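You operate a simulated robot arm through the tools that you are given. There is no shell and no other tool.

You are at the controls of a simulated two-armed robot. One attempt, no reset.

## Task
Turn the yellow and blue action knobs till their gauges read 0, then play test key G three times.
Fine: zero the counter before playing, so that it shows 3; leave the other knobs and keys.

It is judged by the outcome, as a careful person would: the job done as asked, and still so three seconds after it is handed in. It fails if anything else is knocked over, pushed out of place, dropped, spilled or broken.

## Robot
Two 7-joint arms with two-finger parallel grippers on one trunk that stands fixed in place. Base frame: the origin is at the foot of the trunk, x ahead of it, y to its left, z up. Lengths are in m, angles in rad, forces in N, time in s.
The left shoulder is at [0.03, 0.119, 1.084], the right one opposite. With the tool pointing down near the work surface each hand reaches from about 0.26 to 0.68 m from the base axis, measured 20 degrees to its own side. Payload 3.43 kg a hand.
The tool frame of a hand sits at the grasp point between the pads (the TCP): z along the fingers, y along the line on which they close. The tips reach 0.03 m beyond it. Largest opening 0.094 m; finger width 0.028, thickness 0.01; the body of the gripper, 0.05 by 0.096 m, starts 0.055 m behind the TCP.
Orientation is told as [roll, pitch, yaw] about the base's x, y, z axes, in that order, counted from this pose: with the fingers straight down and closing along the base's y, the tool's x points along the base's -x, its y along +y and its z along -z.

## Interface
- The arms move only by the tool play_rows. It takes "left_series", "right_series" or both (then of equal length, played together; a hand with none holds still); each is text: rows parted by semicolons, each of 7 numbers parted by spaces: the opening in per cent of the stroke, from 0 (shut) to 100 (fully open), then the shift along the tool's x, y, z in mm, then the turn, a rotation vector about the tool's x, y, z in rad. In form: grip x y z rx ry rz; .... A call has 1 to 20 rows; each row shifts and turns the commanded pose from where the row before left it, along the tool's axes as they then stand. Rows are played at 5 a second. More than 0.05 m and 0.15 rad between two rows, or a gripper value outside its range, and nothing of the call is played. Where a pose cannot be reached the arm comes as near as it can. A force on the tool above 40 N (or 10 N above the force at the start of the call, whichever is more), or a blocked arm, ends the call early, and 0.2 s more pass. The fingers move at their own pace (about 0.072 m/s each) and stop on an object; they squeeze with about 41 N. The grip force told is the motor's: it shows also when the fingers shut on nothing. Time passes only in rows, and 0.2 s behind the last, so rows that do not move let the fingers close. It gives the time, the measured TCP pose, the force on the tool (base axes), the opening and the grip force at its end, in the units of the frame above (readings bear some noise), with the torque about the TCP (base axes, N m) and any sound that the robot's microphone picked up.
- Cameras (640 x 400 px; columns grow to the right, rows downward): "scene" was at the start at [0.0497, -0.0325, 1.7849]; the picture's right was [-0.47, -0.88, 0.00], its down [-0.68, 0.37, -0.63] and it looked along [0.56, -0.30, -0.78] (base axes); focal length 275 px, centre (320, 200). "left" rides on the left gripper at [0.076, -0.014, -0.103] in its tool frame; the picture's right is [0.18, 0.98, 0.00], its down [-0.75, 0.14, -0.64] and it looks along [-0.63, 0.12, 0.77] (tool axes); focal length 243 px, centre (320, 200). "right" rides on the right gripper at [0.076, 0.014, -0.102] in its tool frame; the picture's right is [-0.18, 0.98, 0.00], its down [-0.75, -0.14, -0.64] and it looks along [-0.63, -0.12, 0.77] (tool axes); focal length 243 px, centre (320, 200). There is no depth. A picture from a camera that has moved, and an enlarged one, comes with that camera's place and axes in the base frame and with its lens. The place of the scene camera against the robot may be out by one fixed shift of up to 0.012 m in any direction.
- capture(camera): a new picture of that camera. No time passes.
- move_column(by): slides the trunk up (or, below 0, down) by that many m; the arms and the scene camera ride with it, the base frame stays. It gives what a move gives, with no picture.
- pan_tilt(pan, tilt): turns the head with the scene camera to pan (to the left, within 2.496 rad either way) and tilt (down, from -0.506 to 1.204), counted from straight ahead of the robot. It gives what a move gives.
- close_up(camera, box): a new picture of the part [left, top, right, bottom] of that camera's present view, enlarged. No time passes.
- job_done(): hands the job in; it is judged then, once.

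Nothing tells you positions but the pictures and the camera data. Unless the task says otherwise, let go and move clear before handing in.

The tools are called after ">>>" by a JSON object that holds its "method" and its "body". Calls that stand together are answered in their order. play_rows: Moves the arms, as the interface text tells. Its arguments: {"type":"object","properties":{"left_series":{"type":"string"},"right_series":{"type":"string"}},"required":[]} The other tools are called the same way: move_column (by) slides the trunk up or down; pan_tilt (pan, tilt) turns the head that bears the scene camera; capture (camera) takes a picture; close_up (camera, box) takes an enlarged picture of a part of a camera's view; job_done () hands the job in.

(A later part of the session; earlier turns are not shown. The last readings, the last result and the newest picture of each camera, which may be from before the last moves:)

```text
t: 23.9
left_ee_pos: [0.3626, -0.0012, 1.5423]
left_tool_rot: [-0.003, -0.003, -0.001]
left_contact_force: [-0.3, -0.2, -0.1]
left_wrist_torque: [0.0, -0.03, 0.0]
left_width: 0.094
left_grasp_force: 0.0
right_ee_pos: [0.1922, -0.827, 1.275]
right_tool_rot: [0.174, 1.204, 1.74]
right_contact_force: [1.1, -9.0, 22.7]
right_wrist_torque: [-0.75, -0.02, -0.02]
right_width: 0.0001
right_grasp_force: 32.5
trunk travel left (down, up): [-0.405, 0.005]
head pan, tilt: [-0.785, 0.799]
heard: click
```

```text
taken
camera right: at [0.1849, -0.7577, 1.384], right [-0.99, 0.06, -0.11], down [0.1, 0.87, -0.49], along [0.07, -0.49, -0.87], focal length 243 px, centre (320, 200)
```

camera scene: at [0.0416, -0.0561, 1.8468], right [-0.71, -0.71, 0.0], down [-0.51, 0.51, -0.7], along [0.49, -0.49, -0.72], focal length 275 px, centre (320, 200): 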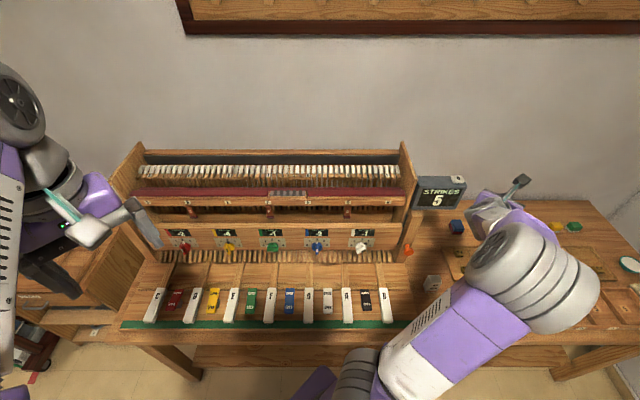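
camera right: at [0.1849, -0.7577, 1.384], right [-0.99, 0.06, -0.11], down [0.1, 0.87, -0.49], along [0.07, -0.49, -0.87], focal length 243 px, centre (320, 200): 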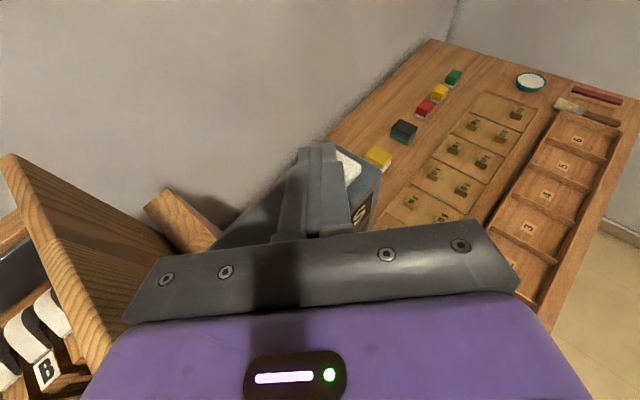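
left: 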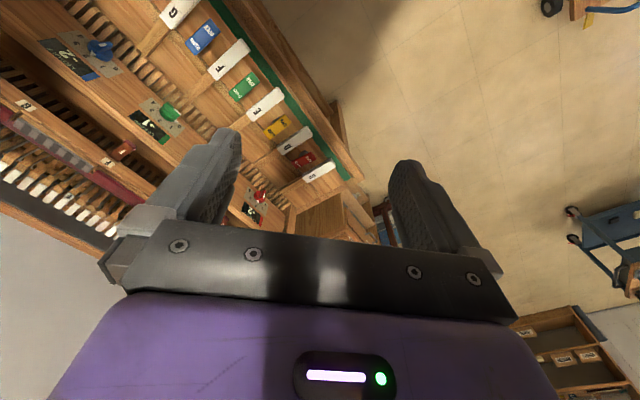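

A click came with a 23 N push, so the cap seems pressed. I'll lift straight up, back out, and check the counter.

>>> {"method": "play_rows", "body": {"right_series": "0 9.3 0.6 -3.6 0 0 0; 0 14 0.9 -5.4 0 0 0; 0 18 1.2 -7 0 0 0; 0 18 1 -25 0 0 0; 0 10 20 -30 0 0 0; 0 0 30 -20 0 0 0; 0 0 30 -20 0 0 0"}}

>>> {"method": "capture", "body": {"camera": "right"}}

>>> {"method": "capture", "body": {"camera": "scene"}}

```text
t: 25.6
left_ee_pos: [0.3613, -0.001, 1.5426]
left_tool_rot: [-0.003, -0.001, 0.001]
left_contact_force: [-0.5, -0.1, 0.6]
left_wrist_torque: [-0.02, -0.02, -0.01]
left_width: 0.0939
left_grasp_force: 0.0
right_ee_pos: [0.1159, -0.748, 1.3802]
right_tool_rot: [0.163, 1.193, 1.738]
right_contact_force: [1.1, 0.6, 0.2]
right_wrist_torque: [0.0, 0.02, -0.09]
right_width: 0.0002
right_grasp_force: 33.2
trunk travel left (down, up): [-0.405, 0.005]
head pan, tilt: [-0.785, 0.799]
```

```text
taken
camera right: at [0.1071, -0.6793, 1.4901], right [-0.99, 0.05, -0.11], down [0.1, 0.87, -0.48], along [0.07, -0.48, -0.87], focal length 243 px, centre (320, 200)
```

right: 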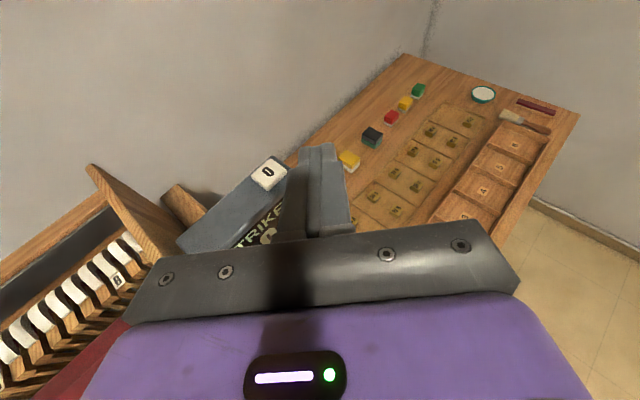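

```text
taken
camera scene: at [0.0389, -0.0521, 1.847], right [-0.71, -0.71, 0.0], down [-0.51, 0.51, -0.7], along [0.49, -0.49, -0.72], focal length 275 px, centre (320, 200)
```

scene: 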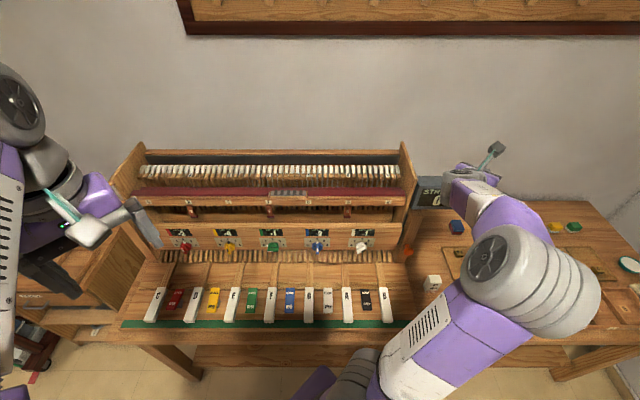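

The counter is partly hidden, so I'll zoom in, then move the right hand away to the right for a clear view.

>>> {"method": "close_up", "body": {"camera": "scene", "box": [405, 165, 485, 215]}}

>>> {"method": "play_rows", "body": {"right_series": "0 0 30 -10 0 0 0; 0 0 30 -10 0 0 0; 0 0 30 -10 0 0 0"}}

>>> {"method": "close_up", "body": {"camera": "scene", "box": [405, 165, 485, 215]}}

>>> {"method": "capture", "body": {"camera": "scene"}}

```text
8.00 times, centred on (445, 190) of scene
camera zoom: at [0.0389, -0.0521, 1.847], right [-0.71, -0.71, 0.0], down [-0.51, 0.51, -0.7], along [0.49, -0.49, -0.72], focal length 2199 px, centre (-680, 280)
```

zoom: 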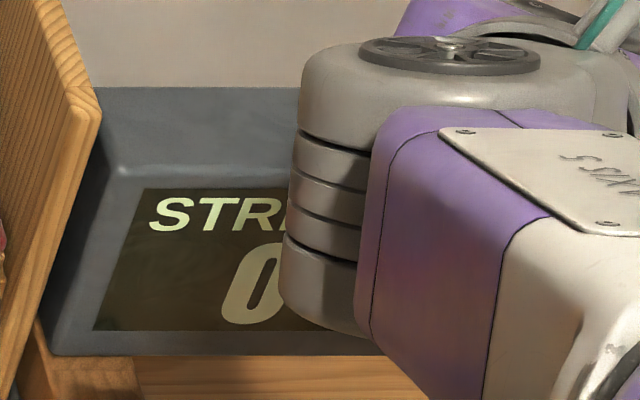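

```text
t: 26.4
left_ee_pos: [0.3617, -0.0022, 1.5429]
left_tool_rot: [-0.001, -0.002, 0.0]
left_contact_force: [0.2, 0.3, 0.1]
left_wrist_torque: [0.01, 0.0, 0.0]
left_width: 0.0941
left_grasp_force: 0.0
right_ee_pos: [0.0228, -0.7213, 1.3982]
right_tool_rot: [0.167, 1.195, 1.737]
right_contact_force: [-0.9, 0.0, 0.0]
right_wrist_torque: [-0.01, 0.03, -0.05]
right_width: 0.0001
right_grasp_force: 32.9
trunk travel left (down, up): [-0.405, 0.005]
head pan, tilt: [-0.785, 0.799]
```

```text
8.00 times, centred on (445, 190) of scene
camera zoom: at [0.039, -0.0532, 1.847], right [-0.71, -0.71, 0.0], down [-0.51, 0.51, -0.7], along [0.49, -0.49, -0.72], focal length 2199 px, centre (-680, 280)
```

zoom: 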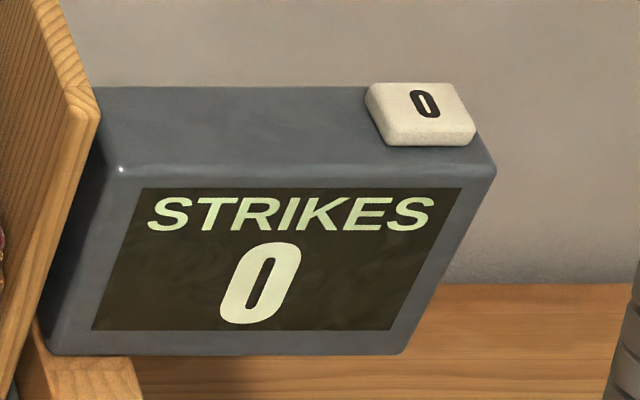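

```text
taken
camera scene: at [0.039, -0.0532, 1.847], right [-0.71, -0.71, 0.0], down [-0.51, 0.51, -0.7], along [0.49, -0.49, -0.72], focal length 275 px, centre (320, 200)
```

scene: 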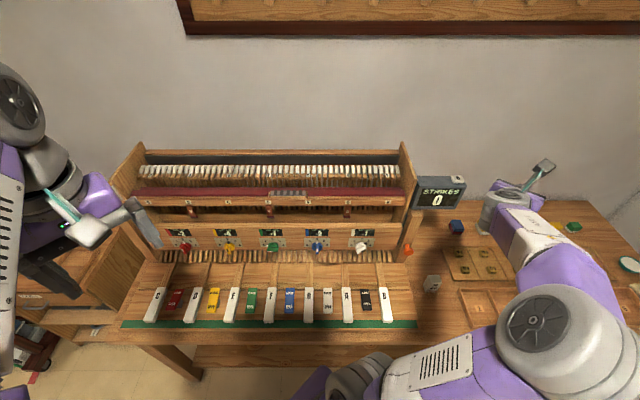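

The counter now reads 0. Next come the knobs with the left arm: I'll roll the left wrist +135° in free air, to get the camera on top once pitched forward.

>>> {"method": "play_rows", "body": {"left_series": "100 0 0 0 0 0 -0.147; 100 0 0 0 0 0 -0.147; 100 0 0 0 0 0 -0.147; 100 0 0 0 0 0 -0.147; 100 0 0 0 0 0 -0.147; 100 0 0 0 0 0 -0.147; 100 0 0 0 0 0 -0.147; 100 0 0 0 0 0 -0.147; 100 0 0 0 0 0 -0.147; 100 0 0 0 0 0 -0.147; 100 0 0 0 0 0 -0.147; 100 0 0 0 0 0 -0.147; 100 0 0 0 0 0 -0.147; 100 0 0 0 0 0 -0.147; 100 0 0 0 0 0 -0.147; 100 0 0 0 0 0 -0.147"}}

>>> {"method": "capture", "body": {"camera": "scene"}}

```text
t: 29.8
left_ee_pos: [0.3629, -0.0022, 1.5419]
left_tool_rot: [0.001, 0.002, 2.353]
left_contact_force: [0.4, 0.4, -0.3]
left_wrist_torque: [0.04, 0.03, 0.01]
left_width: 0.0942
left_grasp_force: 0.1
right_ee_pos: [0.0239, -0.7214, 1.3965]
right_tool_rot: [0.169, 1.196, 1.738]
right_contact_force: [0.3, 0.3, -0.3]
right_wrist_torque: [0.01, 0.0, 0.0]
right_width: 0.0001
right_grasp_force: 32.6
trunk travel left (down, up): [-0.405, 0.005]
head pan, tilt: [-0.785, 0.799]
```

```text
taken
camera scene: at [0.0397, -0.0536, 1.847], right [-0.71, -0.71, 0.0], down [-0.51, 0.51, -0.7], along [0.49, -0.49, -0.72], focal length 275 px, centre (320, 200)
```

scene: 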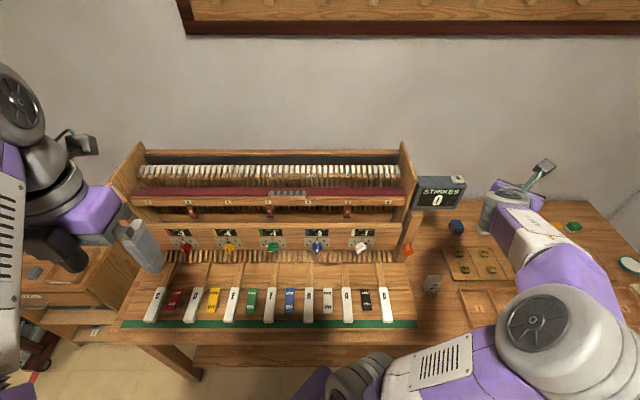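

Good. Now I'll move the left hand outward and down a bit, then pitch it forward to point at the panel.

>>> {"method": "play_rows", "body": {"left_series": "100 33 0 25 0 0 0; 100 33 0 25 0 0 0; 100 33 0 25 0 0 0; 100 33 0 25 0 0 0; 100 33 0 25 0 0 0; 100 33 0 25 0 0 0; 100 0 0 0 0 0.143 0; 100 0 0 0 0 0.143 0; 100 0 0 0 0 0.143 0; 100 0 0 0 0 0.143 0; 100 0 0 0 0 0.143 0; 100 0 0 0 0 0.143 0; 100 0 0 0 0 0.143 0; 100 0 0 0 0 0.143 0; 100 0 0 0 0 0.143 0; 100 0 0 0 0 0.142 0; 100 0 0 0 0 0.142 0"}}

>>> {"method": "capture", "body": {"camera": "left"}}

>>> {"method": "capture", "body": {"camera": "scene"}}

```text
t: 33.4
left_ee_pos: [0.4713, -0.1108, 1.4082]
left_tool_rot: [2.8, 1.569, -1.132]
left_contact_force: [0.4, -0.5, 0.0]
left_wrist_torque: [0.0, 0.0, -0.02]
left_width: 0.0938
left_grasp_force: 0.1
left hand out of reach, approached as far as the arm can: row 5, 6
right_ee_pos: [0.0252, -0.7226, 1.3963]
right_tool_rot: [0.171, 1.194, 1.74]
right_contact_force: [-0.5, -1.2, 0.1]
right_wrist_torque: [0.01, 0.04, -0.03]
right_width: 0.0001
right_grasp_force: 32.8
trunk travel left (down, up): [-0.405, 0.005]
head pan, tilt: [-0.785, 0.799]
```

```text
taken
camera left: at [0.4096, -0.027, 1.4831], right [-0.7, -0.69, 0.19], down [-0.55, 0.35, -0.76], along [0.46, -0.63, -0.63], focal length 243 px, centre (320, 200)
```

left: 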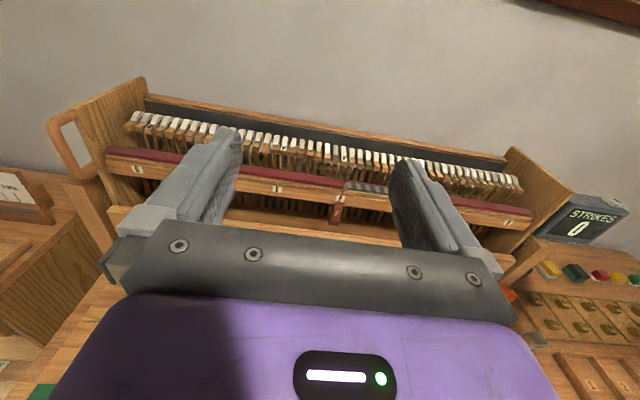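

```text
taken
camera scene: at [0.0412, -0.0539, 1.8469], right [-0.71, -0.71, 0.0], down [-0.51, 0.51, -0.7], along [0.49, -0.49, -0.72], focal length 275 px, centre (320, 200)
```

scene: 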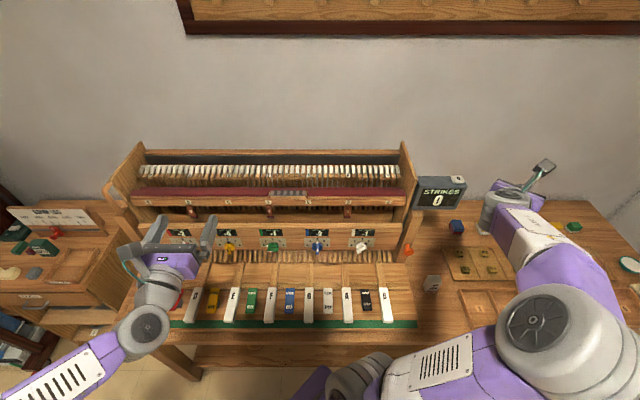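

The left hand is now level and pointing at the panel with the camera on top. I'll lower it toward the yellow knob's line, stopping well in front and above.

>>> {"method": "play_rows", "body": {"left_series": "100 -36 -9.5 11 0 0 0; 100 -36 -9.5 11 0 0 0; 100 -36 -9.5 11 0 0 0; 100 -36 -9.5 11 0 0 0; 100 -36 -9.5 11 0 0 0; 100 -36 -9.5 11 0 0 0; 100 -36 -9.5 11 0 0 0; 100 -36 -9.5 11 0 0 0"}}

>>> {"method": "capture", "body": {"camera": "left"}}

>>> {"method": "capture", "body": {"camera": "scene"}}

```text
t: 35.1
left_ee_pos: [0.5869, -0.1218, 1.1181]
left_tool_rot: [3.088, 1.569, -0.844]
left_contact_force: [-0.2, -0.2, 0.6]
left_wrist_torque: [0.02, -0.04, 0.0]
left_width: 0.0938
left_grasp_force: 0.0
right_ee_pos: [0.0239, -0.7222, 1.3981]
right_tool_rot: [0.17, 1.193, 1.739]
right_contact_force: [0.4, 0.3, -0.3]
right_wrist_torque: [-0.03, 0.0, -0.03]
right_width: 0.0
right_grasp_force: 32.8
trunk travel left (down, up): [-0.405, 0.005]
head pan, tilt: [-0.785, 0.799]
```

```text
taken
camera left: at [0.5249, -0.0372, 1.1941], right [-0.7, -0.69, 0.18], down [-0.55, 0.36, -0.75], along [0.46, -0.63, -0.63], focal length 243 px, centre (320, 200)
```

left: 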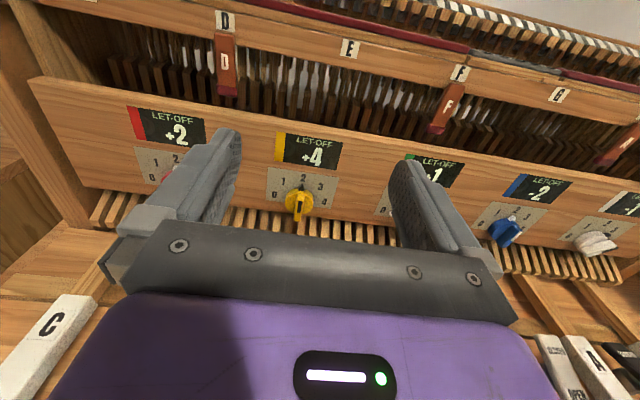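

```text
taken
camera scene: at [0.0403, -0.0538, 1.847], right [-0.71, -0.71, 0.0], down [-0.51, 0.51, -0.7], along [0.49, -0.49, -0.72], focal length 275 px, centre (320, 200)
```

scene: 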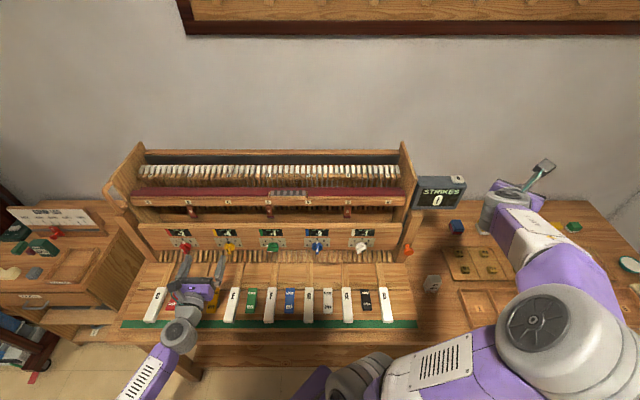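

I have a fine view of the yellow knob and its gauge. I'll zoom in for exact placing.

>>> {"method": "close_up", "body": {"camera": "left", "box": [240, 120, 400, 220]}}

>>> {"method": "close_up", "body": {"camera": "left", "box": [440, 160, 600, 260]}}

```text
4.00 times, centred on (320, 170) of left
camera zoom: at [0.5249, -0.0372, 1.1941], right [-0.7, -0.69, 0.18], down [-0.55, 0.36, -0.75], along [0.46, -0.63, -0.63], focal length 970 px, centre (320, 320)
```

zoom: 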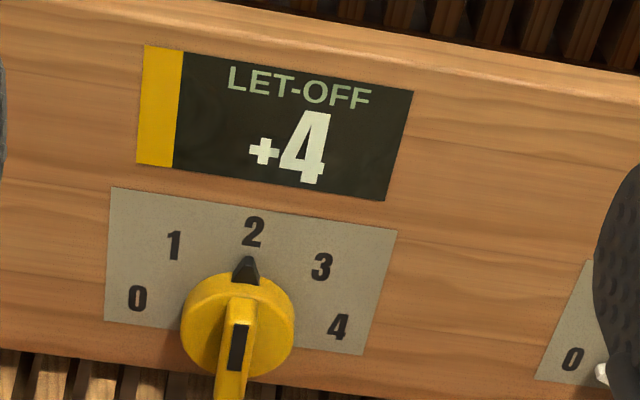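

```text
4.00 times, centred on (520, 210) of left
camera zoom: at [0.5249, -0.0372, 1.1941], right [-0.7, -0.69, 0.18], down [-0.55, 0.36, -0.75], along [0.46, -0.63, -0.63], focal length 970 px, centre (-480, 160)
```

zoom: 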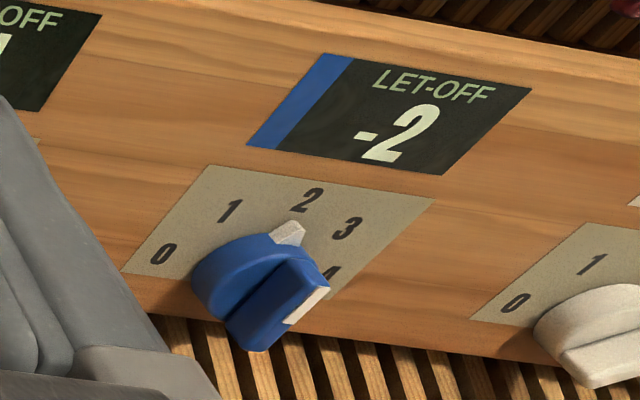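

Yellow axis: 0.332 m to the left of my −45° line, z 0.957, with the bar vertical at "2" and its front about 0.655 m out. I'll descend to axis height while still well in front, fingers partly open.

>>> {"method": "play_rows", "body": {"left_series": "50 -40 0 5 0 0 0; 50 -40 -1 5 0 0 0; 50 -40 -1 10 0 0 0; 50 -41 -1 10 0 0 0; 50 0 0 20 0 0 0"}}

>>> {"method": "capture", "body": {"camera": "left"}}

>>> {"method": "capture", "body": {"camera": "scene"}}

```text
t: 36.4
left_ee_pos: [0.6247, -0.1562, 0.958]
left_tool_rot: [-2.864, 1.57, -0.512]
left_contact_force: [-0.1, 0.1, -0.6]
left_wrist_torque: [-0.01, 0.01, -0.01]
left_width: 0.047
left_grasp_force: 0.0
right_ee_pos: [0.0235, -0.7229, 1.397]
right_tool_rot: [0.169, 1.194, 1.737]
right_contact_force: [-0.5, -0.2, -0.5]
right_wrist_torque: [0.0, 0.02, 0.02]
right_width: 0.0
right_grasp_force: 33.4
trunk travel left (down, up): [-0.405, 0.005]
head pan, tilt: [-0.785, 0.799]
```

```text
taken
camera left: at [0.5634, -0.0718, 1.033], right [-0.7, -0.69, 0.18], down [-0.55, 0.36, -0.76], along [0.46, -0.63, -0.63], focal length 243 px, centre (320, 200)
```

left: 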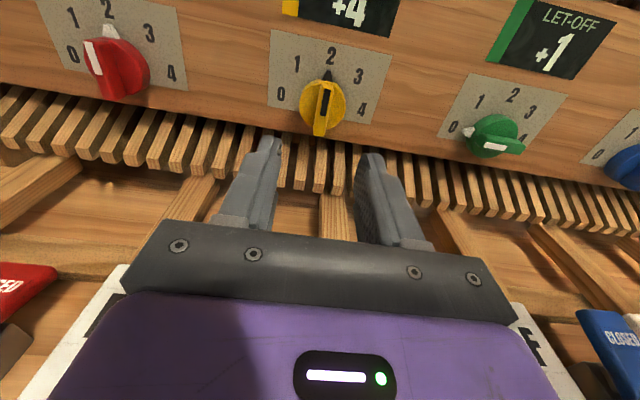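

```text
taken
camera scene: at [0.0394, -0.0543, 1.847], right [-0.71, -0.71, 0.0], down [-0.51, 0.51, -0.7], along [0.49, -0.49, -0.72], focal length 275 px, centre (320, 200)
```

scene: 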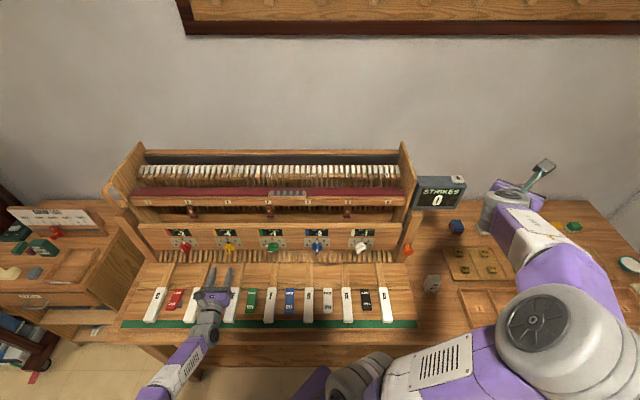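

Everything lines up: the fingertips straddle the knob's vertical bar line. I'll narrow the opening and advance slowly onto the bar.

>>> {"method": "play_rows", "body": {"left_series": "28 -1 0 0 0 0 0; 28 0 0 20 0 0 0; 28 0 0 20 0 0 0; 28 0 0 20 0 0 0; 28 0 0 5 0 0 0; 28 0 0 5 0 0 0; 28 0 0 4 0 0 0; 28 0 0 4 0 0 0; 28 0 0 0 0 0 0"}}

>>> {"method": "capture", "body": {"camera": "left"}}

>>> {"method": "close_up", "body": {"camera": "left", "box": [220, 60, 420, 220]}}

```text
t: 38.4
left_ee_pos: [0.645, -0.2021, 0.9785]
left_tool_rot: [2.904, 1.57, -1.028]
left_contact_force: [-0.9, 0.2, 0.5]
left_wrist_torque: [0.0, 0.0, -0.01]
left_width: 0.0262
left_grasp_force: 0.1
left hand out of reach, approached as far as the arm can: row 3, 4, 5, 6, 8
right_ee_pos: [0.0236, -0.7232, 1.3966]
right_tool_rot: [0.168, 1.196, 1.739]
right_contact_force: [0.4, -0.5, 0.4]
right_wrist_torque: [-0.02, 0.0, -0.01]
right_width: 0.0
right_grasp_force: 33.1
trunk travel left (down, up): [-0.405, 0.005]
head pan, tilt: [-0.785, 0.799]
```

```text
taken
camera left: at [0.5825, -0.1192, 1.0534], right [-0.7, -0.69, 0.18], down [-0.55, 0.36, -0.75], along [0.46, -0.63, -0.63], focal length 243 px, centre (320, 200)
```

left: 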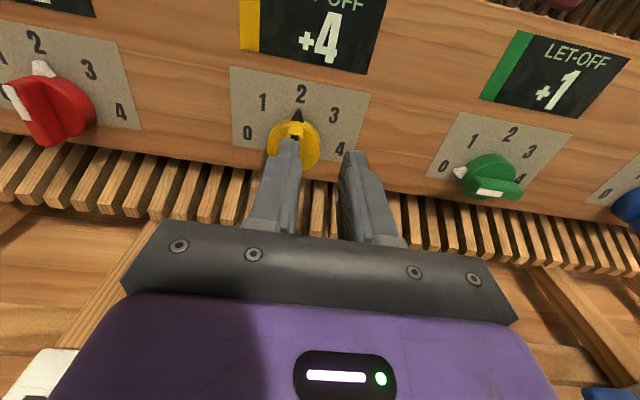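

```text
2.50 times, centred on (320, 140) of left
camera zoom: at [0.5825, -0.1192, 1.0534], right [-0.7, -0.69, 0.18], down [-0.55, 0.36, -0.75], along [0.46, -0.63, -0.63], focal length 606 px, centre (320, 350)
```

zoom: 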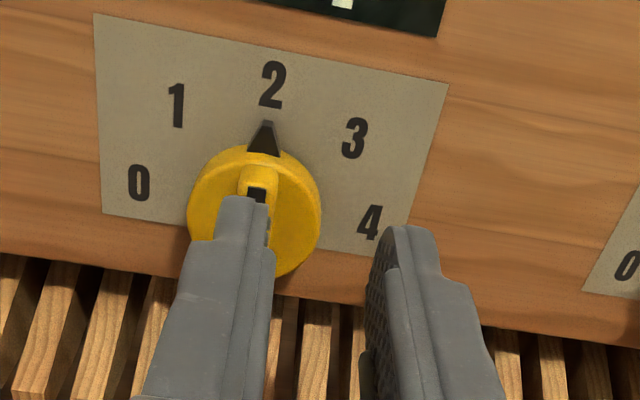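

The left arm ran out of reach about 3.5 cm short. I'll back off and test whether it can reach that far at a height level with the shoulder, which tells me whether lowering the trunk would help.

>>> {"method": "play_rows", "body": {"left_series": "28 0 0 -35 0 0 0; 28 0 0 -35 0 0 0; 28 40 -6 0 0 0 0; 28 40 -6 0 0 0 0; 28 42 -6 0 0 0 0; 28 0 0 35 0 0 0; 28 0 0 35 0 0 0; 28 0 0 35 0 0 0"}}

>>> {"method": "capture", "body": {"camera": "scene"}}

```text
t: 40.1
left_ee_pos: [0.684, -0.2172, 1.0982]
left_tool_rot: [0.819, 1.57, -3.111]
left_contact_force: [0.3, -0.3, -0.6]
left_wrist_torque: [-0.01, 0.01, 0.01]
left_width: 0.0261
left_grasp_force: 0.1
right_ee_pos: [0.0232, -0.7223, 1.3955]
right_tool_rot: [0.17, 1.194, 1.738]
right_contact_force: [-0.5, -0.4, 0.1]
right_wrist_torque: [-0.02, -0.04, 0.01]
right_width: 0.0001
right_grasp_force: 32.9
trunk travel left (down, up): [-0.405, 0.005]
head pan, tilt: [-0.785, 0.799]
```

```text
taken
camera scene: at [0.0401, -0.0556, 1.8469], right [-0.71, -0.71, 0.0], down [-0.51, 0.51, -0.7], along [0.49, -0.49, -0.72], focal length 275 px, centre (320, 200)
```

scene: 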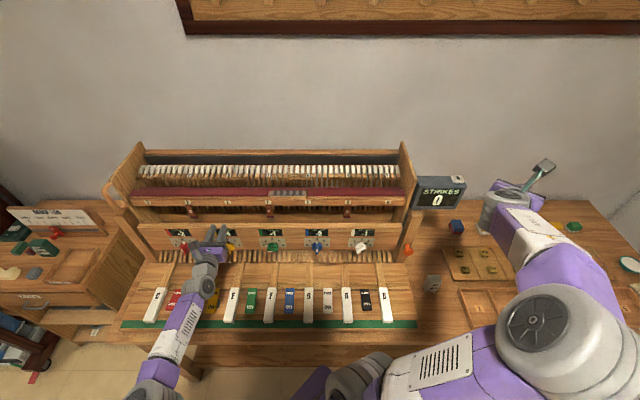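

At z≈1.10 the left hand reaches 0.637 m out, so lowering the trunk by about 14 cm will give the reach. Before that I'll look at where both elbows are so nothing hits the bench.

>>> {"method": "pan_tilt", "body": {"pan": -0.35, "tilt": 1.15}}

>>> {"method": "capture", "body": {"camera": "scene"}}

>>> {"method": "pan_tilt", "body": {"pan": -1.2, "tilt": 1.1}}

>>> {"method": "capture", "body": {"camera": "scene"}}

```text
t: 41.0
left_ee_pos: [0.6839, -0.2178, 1.0987]
left_tool_rot: [2.513, 1.568, -1.416]
left_contact_force: [0.0, -0.9, -0.1]
left_wrist_torque: [0.05, 0.0, 0.0]
left_width: 0.0261
left_grasp_force: 0.1
right_ee_pos: [0.0225, -0.7231, 1.3968]
right_tool_rot: [0.169, 1.193, 1.735]
right_contact_force: [-0.3, -0.1, -0.5]
right_wrist_torque: [0.03, 0.0, 0.01]
right_width: 0.0
right_grasp_force: 32.5
trunk travel left (down, up): [-0.405, 0.005]
head pan, tilt: [-0.351, 1.15]
```

```text
taken
camera scene: at [0.0386, -0.0176, 1.8222], right [-0.34, -0.94, 0.0], down [-0.86, 0.31, -0.41], along [0.38, -0.14, -0.91], focal length 275 px, centre (320, 200)
```

scene: 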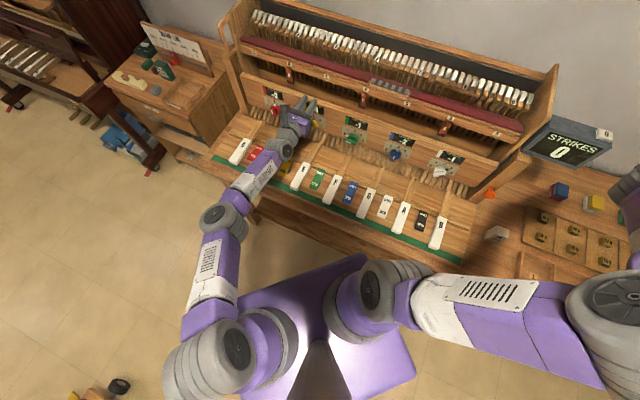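

```text
t: 42.2
left_ee_pos: [0.6849, -0.2159, 1.0988]
left_tool_rot: [2.469, 1.569, -1.462]
left_contact_force: [-0.2, 0.3, 0.6]
left_wrist_torque: [-0.01, 0.02, -0.04]
left_width: 0.0263
left_grasp_force: 0.1
right_ee_pos: [0.0234, -0.722, 1.3975]
right_tool_rot: [0.169, 1.196, 1.737]
right_contact_force: [-0.1, -0.4, 0.2]
right_wrist_torque: [0.0, 0.02, -0.02]
right_width: 0.0
right_grasp_force: 32.9
trunk travel left (down, up): [-0.405, 0.005]
head pan, tilt: [-1.201, 1.1]
```

```text
taken
camera scene: at [0.0055, -0.0554, 1.8252], right [-0.93, -0.36, 0.0], down [-0.32, 0.83, -0.45], along [0.16, -0.42, -0.89], focal length 275 px, centre (320, 200)
```

scene: 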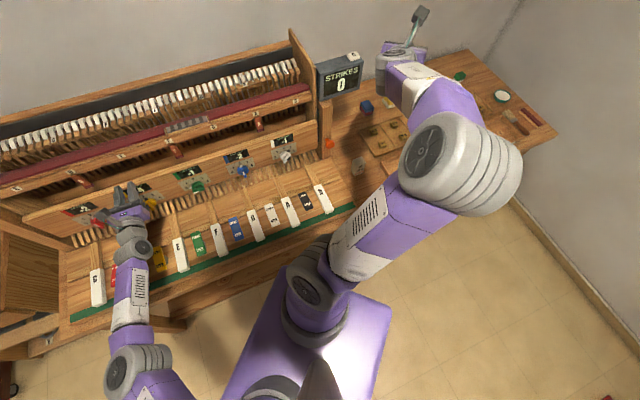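

Both elbows are at or above shoulder height and clear of the bench, so lowering is safe. I'll back the left hand off, lower the trunk 14 cm, and look again.

>>> {"method": "play_rows", "body": {"left_series": "28 0 0 -30 0 0 0; 28 0 0 -30 0 0 0; 28 0 0 -30 0 0 0"}}

>>> {"method": "move_column", "body": {"by": -0.141}}

>>> {"method": "capture", "body": {"camera": "left"}}

>>> {"method": "capture", "body": {"camera": "scene"}}

```text
t: 43.0
left_ee_pos: [0.6193, -0.1513, 1.0997]
left_tool_rot: [2.442, 1.569, -1.489]
left_contact_force: [-1.0, -0.1, 0.2]
left_wrist_torque: [-0.01, -0.01, 0.01]
left_width: 0.0265
left_grasp_force: 0.1
right_ee_pos: [0.0227, -0.7204, 1.3968]
right_tool_rot: [0.168, 1.195, 1.738]
right_contact_force: [0.4, -0.4, -0.2]
right_wrist_torque: [0.02, 0.0, -0.03]
right_width: 0.0
right_grasp_force: 32.9
trunk travel left (down, up): [-0.405, 0.005]
head pan, tilt: [-1.201, 1.1]
```

```text
t: 44.7
left_ee_pos: [0.6206, -0.1517, 0.9598]
left_tool_rot: [2.7, 1.567, -1.231]
left_contact_force: [0.0, 0.0, 0.2]
left_wrist_torque: [0.02, 0.0, -0.01]
left_width: 0.0266
left_grasp_force: 0.0
right_ee_pos: [0.0225, -0.7219, 1.2564]
right_tool_rot: [0.169, 1.196, 1.738]
right_contact_force: [-0.3, 0.4, -0.2]
right_wrist_torque: [0.03, 0.03, 0.02]
right_width: 0.0002
right_grasp_force: 32.8
trunk travel left (down, up): [-0.264, 0.146]
head pan, tilt: [-1.201, 1.1]
```

```text
taken
camera left: at [0.5582, -0.0679, 1.0354], right [-0.7, -0.69, 0.18], down [-0.55, 0.36, -0.75], along [0.46, -0.63, -0.63], focal length 243 px, centre (320, 200)
```

left: 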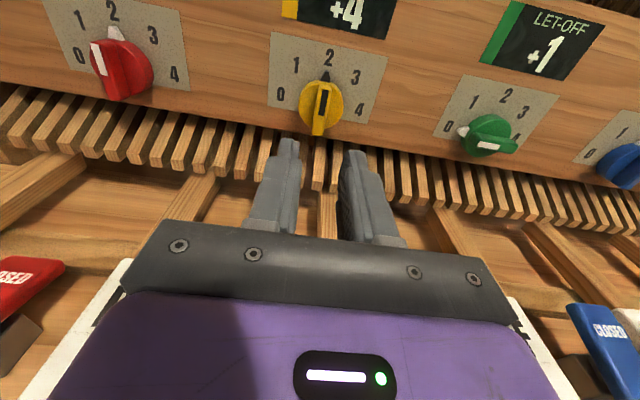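

```text
taken
camera scene: at [0.0053, -0.0554, 1.6844], right [-0.93, -0.36, 0.0], down [-0.32, 0.83, -0.45], along [0.16, -0.42, -0.89], focal length 275 px, centre (320, 200)
```

scene: 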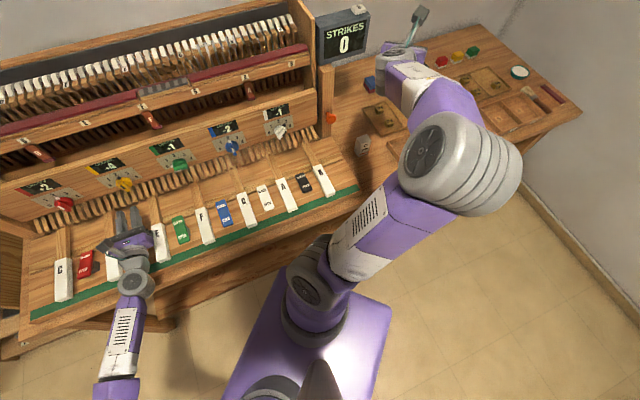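

The view and clearance are good and the counter still reads 0. Advancing onto the yellow bar now.

>>> {"method": "play_rows", "body": {"left_series": "28 -1 0 20 0 0 0; 28 -1 0 20 0 0 0; 28 0 0 20 0 0 0; 28 0 0 10 0 0 0; 28 0 0 5 0 0 0; 28 0 0 5 0 0 0; 28 0 0 3 0 0 0; 28 0 0 0 0 0 0"}}

>>> {"method": "close_up", "body": {"camera": "left", "box": [220, 60, 420, 220]}}

>>> {"method": "capture", "body": {"camera": "scene"}}

```text
t: 46.5
left_ee_pos: [0.6788, -0.2106, 0.9574]
left_tool_rot: [2.608, 1.57, -1.324]
left_contact_force: [-0.7, 1.0, 0.3]
left_wrist_torque: [0.02, -0.01, -0.01]
left_width: 0.0264
left_grasp_force: 0.0
right_ee_pos: [0.0239, -0.7215, 1.2556]
right_tool_rot: [0.17, 1.196, 1.737]
right_contact_force: [-0.1, 0.0, -0.8]
right_wrist_torque: [-0.03, -0.02, 0.02]
right_width: 0.0002
right_grasp_force: 32.9
trunk travel left (down, up): [-0.264, 0.146]
head pan, tilt: [-1.201, 1.1]
```

```text
2.50 times, centred on (320, 140) of left
camera zoom: at [0.6174, -0.127, 1.0332], right [-0.7, -0.69, 0.18], down [-0.55, 0.36, -0.75], along [0.46, -0.63, -0.63], focal length 606 px, centre (320, 350)
```

zoom: 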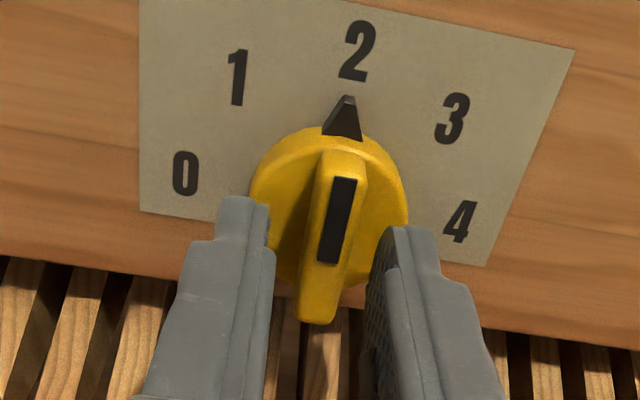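

```text
taken
camera scene: at [0.0054, -0.0554, 1.6842], right [-0.93, -0.36, 0.0], down [-0.32, 0.83, -0.45], along [0.16, -0.42, -0.89], focal length 275 px, centre (320, 200)
```

scene: 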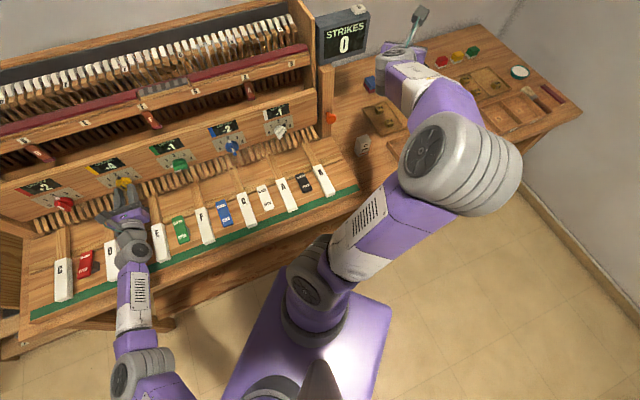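

The fingers straddle the bar cleanly. I'll go about 9 mm deeper toward the disc face and then close on the bar.

>>> {"method": "play_rows", "body": {"left_series": "28 0 0 3 0 0 0; 28 0 0 3 0 0 0; 28 0 0 3 0 0 0; 28 0 0 0 0 0 0"}}

>>> {"method": "play_rows", "body": {"left_series": "0 0 0 0 0 0 0; 0 0 0 0 0 0 0; 0 0 0 0 0 0 0"}}

>>> {"method": "close_up", "body": {"camera": "left", "box": [220, 0, 460, 200]}}

```text
t: 47.5
left_ee_pos: [0.6836, -0.2146, 0.9568]
left_tool_rot: [2.421, 1.57, -1.508]
left_contact_force: [-15.6, 13.3, -3.7]
left_wrist_torque: [0.07, 0.05, 0.16]
left_width: 0.0261
left_grasp_force: 0.1
right_ee_pos: [0.0208, -0.7196, 1.2584]
right_tool_rot: [0.166, 1.196, 1.734]
right_contact_force: [0.4, -0.3, -0.1]
right_wrist_torque: [-0.01, 0.0, -0.03]
right_width: 0.0004
right_grasp_force: 33.2
trunk travel left (down, up): [-0.264, 0.146]
head pan, tilt: [-1.201, 1.1]
```

```text
t: 48.3
left_ee_pos: [0.682, -0.2158, 0.9583]
left_tool_rot: [2.938, 1.568, -0.994]
left_contact_force: [-23.3, 14.2, -5.5]
left_wrist_torque: [-0.08, -0.07, 0.22]
left_width: 0.0109
left_grasp_force: 43.8
right_ee_pos: [0.0206, -0.7197, 1.2574]
right_tool_rot: [0.163, 1.198, 1.733]
right_contact_force: [-0.4, 0.2, 0.2]
right_wrist_torque: [0.01, -0.01, 0.0]
right_width: 0.0
right_grasp_force: 33.3
trunk travel left (down, up): [-0.264, 0.146]
head pan, tilt: [-1.201, 1.1]
```

```text
2.00 times, centred on (340, 100) of left
camera zoom: at [0.6211, -0.1325, 1.0342], right [-0.7, -0.69, 0.18], down [-0.55, 0.36, -0.76], along [0.46, -0.63, -0.63], focal length 485 px, centre (280, 400)
```

zoom: 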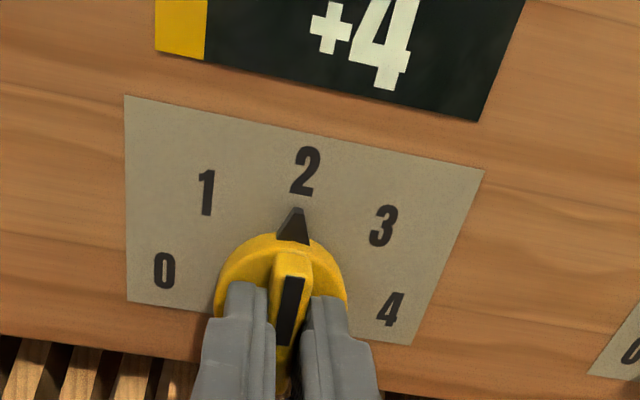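

The bar is gripped (11 mm wide), with the tips pressing on the disc. I'll relieve the push a little, then turn a small amount clockwise to see how the gauge answers.

>>> {"method": "play_rows", "body": {"left_series": "0 0 0 -2.5 0 0 0; 0 0 0 0 0 0 0.1; 0 0 0 0 0 0 0.1; 0 0 0 0 0 0 0.1; 0 0 0 0 0 0 0.1; 0 0 0 0 0 0 0"}}

>>> {"method": "capture", "body": {"camera": "left"}}

>>> {"method": "capture", "body": {"camera": "scene"}}

```text
t: 49.7
left_ee_pos: [0.6821, -0.2163, 0.9597]
left_tool_rot: [-1.579, 1.169, 0.772]
left_contact_force: [1.7, -4.7, 2.5]
left_wrist_torque: [0.48, 0.49, 0.43]
left_width: 0.0111
left_grasp_force: 44.0
right_ee_pos: [0.0244, -0.7227, 1.256]
right_tool_rot: [0.17, 1.193, 1.736]
right_contact_force: [-0.6, 0.2, -0.1]
right_wrist_torque: [0.02, 0.02, -0.01]
right_width: 0.0001
right_grasp_force: 33.2
trunk travel left (down, up): [-0.264, 0.146]
head pan, tilt: [-1.201, 1.1]
```

```text
taken
camera left: at [0.5993, -0.1539, 1.0338], right [-0.69, -0.69, -0.21], down [-0.33, 0.57, -0.75], along [0.64, -0.45, -0.62], focal length 243 px, centre (320, 200)
```

left: 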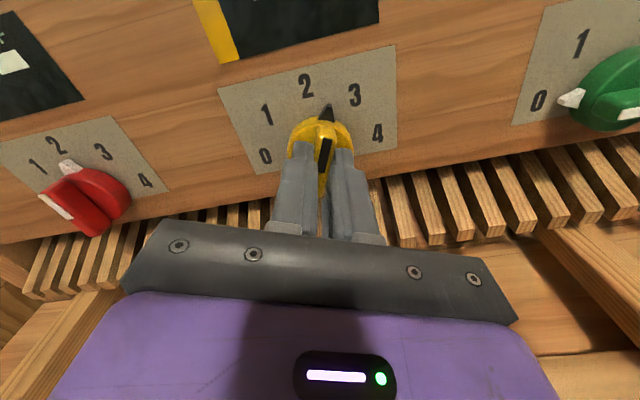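

```text
taken
camera scene: at [0.0056, -0.0563, 1.6842], right [-0.93, -0.36, 0.0], down [-0.32, 0.83, -0.45], along [0.16, -0.42, -0.89], focal length 275 px, centre (320, 200)
```

scene: 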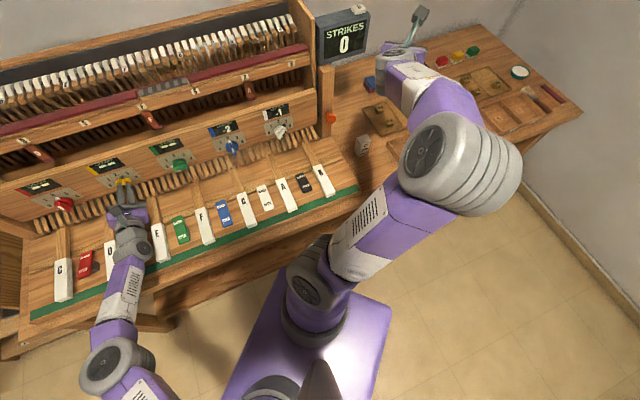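

The knob turns along with the hand. I'll point the head at the panel to read the gauge.

>>> {"method": "pan_tilt", "body": {"pan": -0.6, "tilt": 0.75}}

>>> {"method": "capture", "body": {"camera": "scene"}}

```text
t: 50.7
left_ee_pos: [0.6833, -0.2156, 0.9586]
left_tool_rot: [-1.58, 1.17, 0.773]
left_contact_force: [6.8, -8.4, 7.8]
left_wrist_torque: [-0.05, -0.03, 0.16]
left_width: 0.011
left_grasp_force: 44.9
right_ee_pos: [0.0242, -0.7224, 1.256]
right_tool_rot: [0.169, 1.194, 1.736]
right_contact_force: [-1.0, 0.0, 0.3]
right_wrist_torque: [0.01, 0.02, 0.0]
right_width: 0.0
right_grasp_force: 32.7
trunk travel left (down, up): [-0.264, 0.146]
head pan, tilt: [-0.6, 0.75]
```

```text
taken
camera scene: at [0.051, -0.0445, 1.7099], right [-0.57, -0.82, 0.0], down [-0.56, 0.39, -0.73], along [0.6, -0.41, -0.68], focal length 275 px, centre (320, 200)
```

scene: 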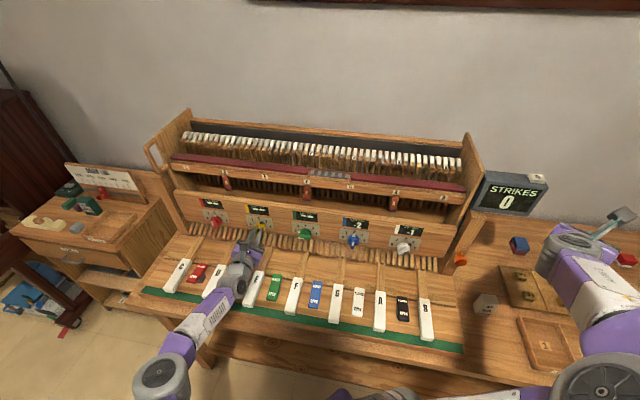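

>>> {"method": "close_up", "body": {"camera": "scene", "box": [190, 190, 320, 270]}}

>>> {"method": "close_up", "body": {"camera": "scene", "box": [300, 190, 430, 270]}}

```text
4.92 times, centred on (255, 230) of scene
camera zoom: at [0.051, -0.0445, 1.7099], right [-0.57, -0.82, 0.0], down [-0.56, 0.39, -0.73], along [0.6, -0.41, -0.68], focal length 1353 px, centre (640, 52)
```

zoom: 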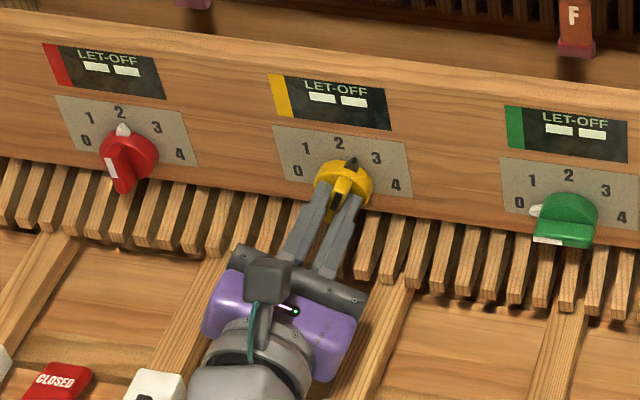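

```text
4.92 times, centred on (365, 230) of scene
camera zoom: at [0.051, -0.0445, 1.7099], right [-0.57, -0.82, 0.0], down [-0.56, 0.39, -0.73], along [0.6, -0.41, -0.68], focal length 1353 px, centre (98, 52)
```

zoom: 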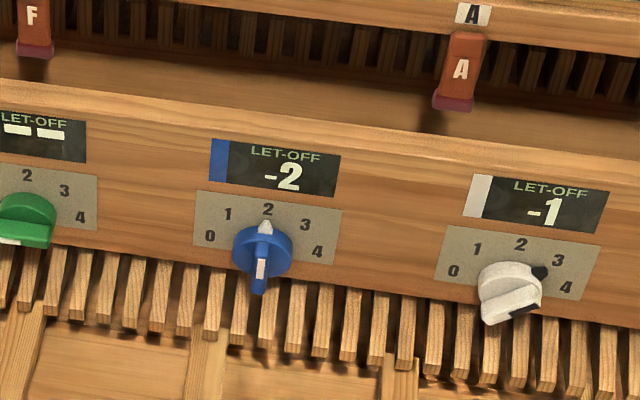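

The red, yellow and green gauges now show "– –", probably because the knob is between marks and its neighbours are linked to it. I'll continue clockwise to mark 3 and read again.

>>> {"method": "play_rows", "body": {"left_series": "0 0 0 0 0 0 0.1; 0 0 0 0 0 0 0.1; 0 0 0 0 0 0 0.1; 0 0 0 0 0 0 0.085; 0 0 0 0 0 0 0; 0 0 0 0 0 0 0"}}

>>> {"method": "close_up", "body": {"camera": "scene", "box": [190, 190, 320, 270]}}

>>> {"method": "capture", "body": {"camera": "left"}}

```text
t: 52.1
left_ee_pos: [0.6842, -0.2153, 0.9593]
left_tool_rot: [-1.58, 0.784, 0.776]
left_contact_force: [11.8, -10.7, 16.2]
left_wrist_torque: [-0.09, -0.08, 0.28]
left_width: 0.011
left_grasp_force: 44.4
right_ee_pos: [0.0225, -0.723, 1.2547]
right_tool_rot: [0.167, 1.193, 1.737]
right_contact_force: [0.1, -0.2, 0.1]
right_wrist_torque: [0.0, -0.02, 0.02]
right_width: 0.0001
right_grasp_force: 33.2
trunk travel left (down, up): [-0.264, 0.146]
head pan, tilt: [-0.6, 0.75]
```

```text
4.92 times, centred on (255, 230) of scene
camera zoom: at [0.0506, -0.0444, 1.71], right [-0.56, -0.83, 0.0], down [-0.56, 0.39, -0.73], along [0.6, -0.41, -0.68], focal length 1353 px, centre (640, 52)
```

zoom: 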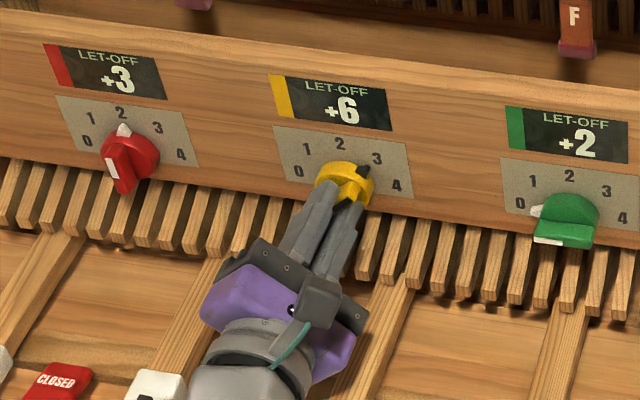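

```text
taken
camera left: at [0.5802, -0.1729, 1.0221], right [-0.58, -0.58, -0.57], down [-0.14, 0.76, -0.64], along [0.8, -0.29, -0.53], focal length 243 px, centre (320, 200)
```

left: 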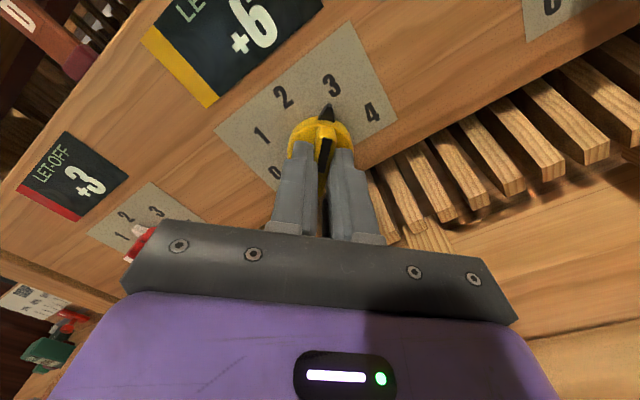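

At mark 3 the yellow gauge reads +6, so each mark is worth +2 for itself and +1 for each neighbour. Yellow needs mark 0, a counter-clockwise turn. I'll go back to mark 2 and past it in small steps, watching the wrist limit.

>>> {"method": "play_rows", "body": {"left_series": "0 0 0 0 0 0 -0.1; 0 0 0 0 0 0 -0.1; 0 0 0 0 0 0 -0.1; 0 0 0 0 0 0 -0.1; 0 0 0 0 0 0 -0.1; 0 0 0 0 0 0 -0.1; 0 0 0 0 0 0 -0.1; 0 0 0 0 0 0 -0.1; 0 0 0 0 0 0 -0.1; 0 0 0 0 0 0 -0.1; 0 0 0 0 0 0 0"}}

>>> {"method": "close_up", "body": {"camera": "scene", "box": [190, 190, 320, 270]}}

>>> {"method": "capture", "body": {"camera": "left"}}

```text
t: 54.5
left_ee_pos: [0.6839, -0.2163, 0.9589]
left_tool_rot: [1.596, 1.354, -2.337]
left_contact_force: [12.4, -17.9, 17.8]
left_wrist_torque: [-0.53, -0.59, 0.34]
left_width: 0.0106
left_grasp_force: 44.8
right_ee_pos: [0.0229, -0.7232, 1.2563]
right_tool_rot: [0.167, 1.194, 1.735]
right_contact_force: [-0.4, 0.6, 0.9]
right_wrist_torque: [0.0, 0.0, 0.01]
right_width: 0.0002
right_grasp_force: 33.2
trunk travel left (down, up): [-0.264, 0.146]
head pan, tilt: [-0.6, 0.75]
```

```text
4.92 times, centred on (255, 230) of scene
camera zoom: at [0.0506, -0.0455, 1.71], right [-0.56, -0.83, 0.0], down [-0.56, 0.39, -0.73], along [0.6, -0.41, -0.68], focal length 1353 px, centre (640, 52)
```

zoom: 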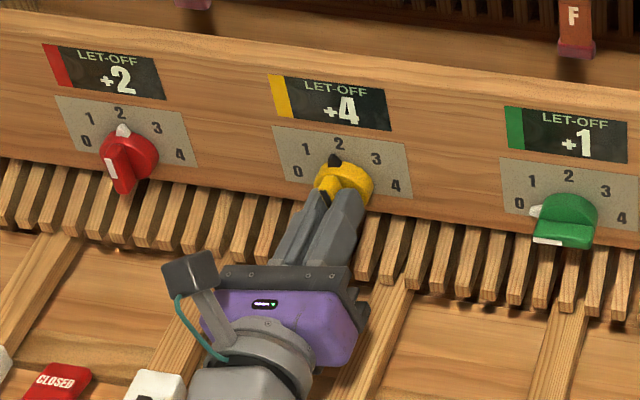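

```text
taken
camera left: at [0.6319, -0.1212, 1.0293], right [-0.66, -0.65, 0.39], down [-0.66, 0.24, -0.71], along [0.36, -0.72, -0.59], focal length 243 px, centre (320, 200)
```

left: 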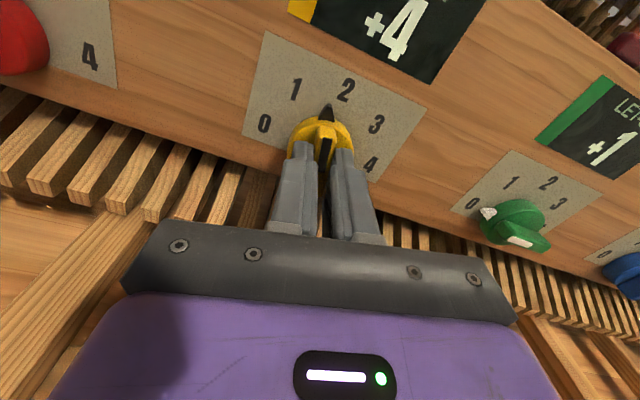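

It works smoothly, with the gauge back at +4 near mark 2. I'll ease the small residual force and continue counter-clockwise.

>>> {"method": "play_rows", "body": {"left_series": "0 1.5 0 1.5 0 0 0; 0 0 0 0 0 0 -0.1; 0 0 0 0 0 0 -0.1; 0 0 0 0 0 0 -0.1; 0 0 0 0 0 0 -0.1; 0 0 0 0 0 0 -0.1; 0 0 0 0 0 0 -0.07; 0 0 0 0 0 0 0"}}

>>> {"method": "close_up", "body": {"camera": "scene", "box": [190, 190, 320, 270]}}

>>> {"method": "capture", "body": {"camera": "left"}}

```text
t: 55.7
left_ee_pos: [0.6821, -0.2149, 0.9623]
left_tool_rot: [1.453, 1.137, -2.5]
left_contact_force: [-10.2, -2.8, 0.6]
left_wrist_torque: [-0.67, -0.63, 0.88]
left_width: 0.0108
left_grasp_force: 44.4
left hand out of reach, approached as far as the arm can: row 3, 4, 5
right_ee_pos: [0.0236, -0.7197, 1.2577]
right_tool_rot: [0.167, 1.195, 1.737]
right_contact_force: [0.1, -0.8, 0.9]
right_wrist_torque: [0.0, -0.02, -0.05]
right_width: 0.0
right_grasp_force: 33.2
trunk travel left (down, up): [-0.264, 0.146]
head pan, tilt: [-0.6, 0.75]
stopped in row 5 (left hand): the force on the tool passed its limit at 67 N (the readings are from after the stop); the commanded pose is now the measured one
```

```text
4.92 times, centred on (255, 230) of scene
camera zoom: at [0.0506, -0.0413, 1.7099], right [-0.56, -0.83, 0.0], down [-0.56, 0.38, -0.73], along [0.6, -0.41, -0.68], focal length 1353 px, centre (640, 52)
```

zoom: 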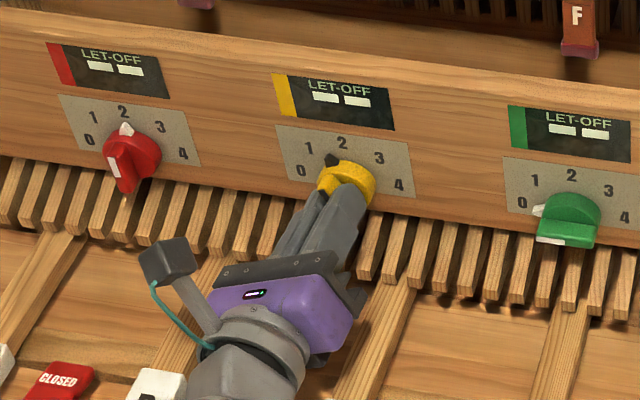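

```text
taken
camera left: at [0.6481, -0.1113, 1.0295], right [-0.58, -0.58, 0.58], down [-0.78, 0.19, -0.59], along [0.23, -0.79, -0.56], focal length 243 px, centre (320, 200)
```

left: 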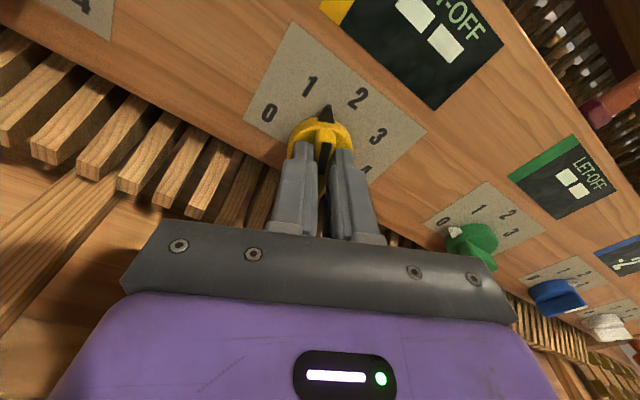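

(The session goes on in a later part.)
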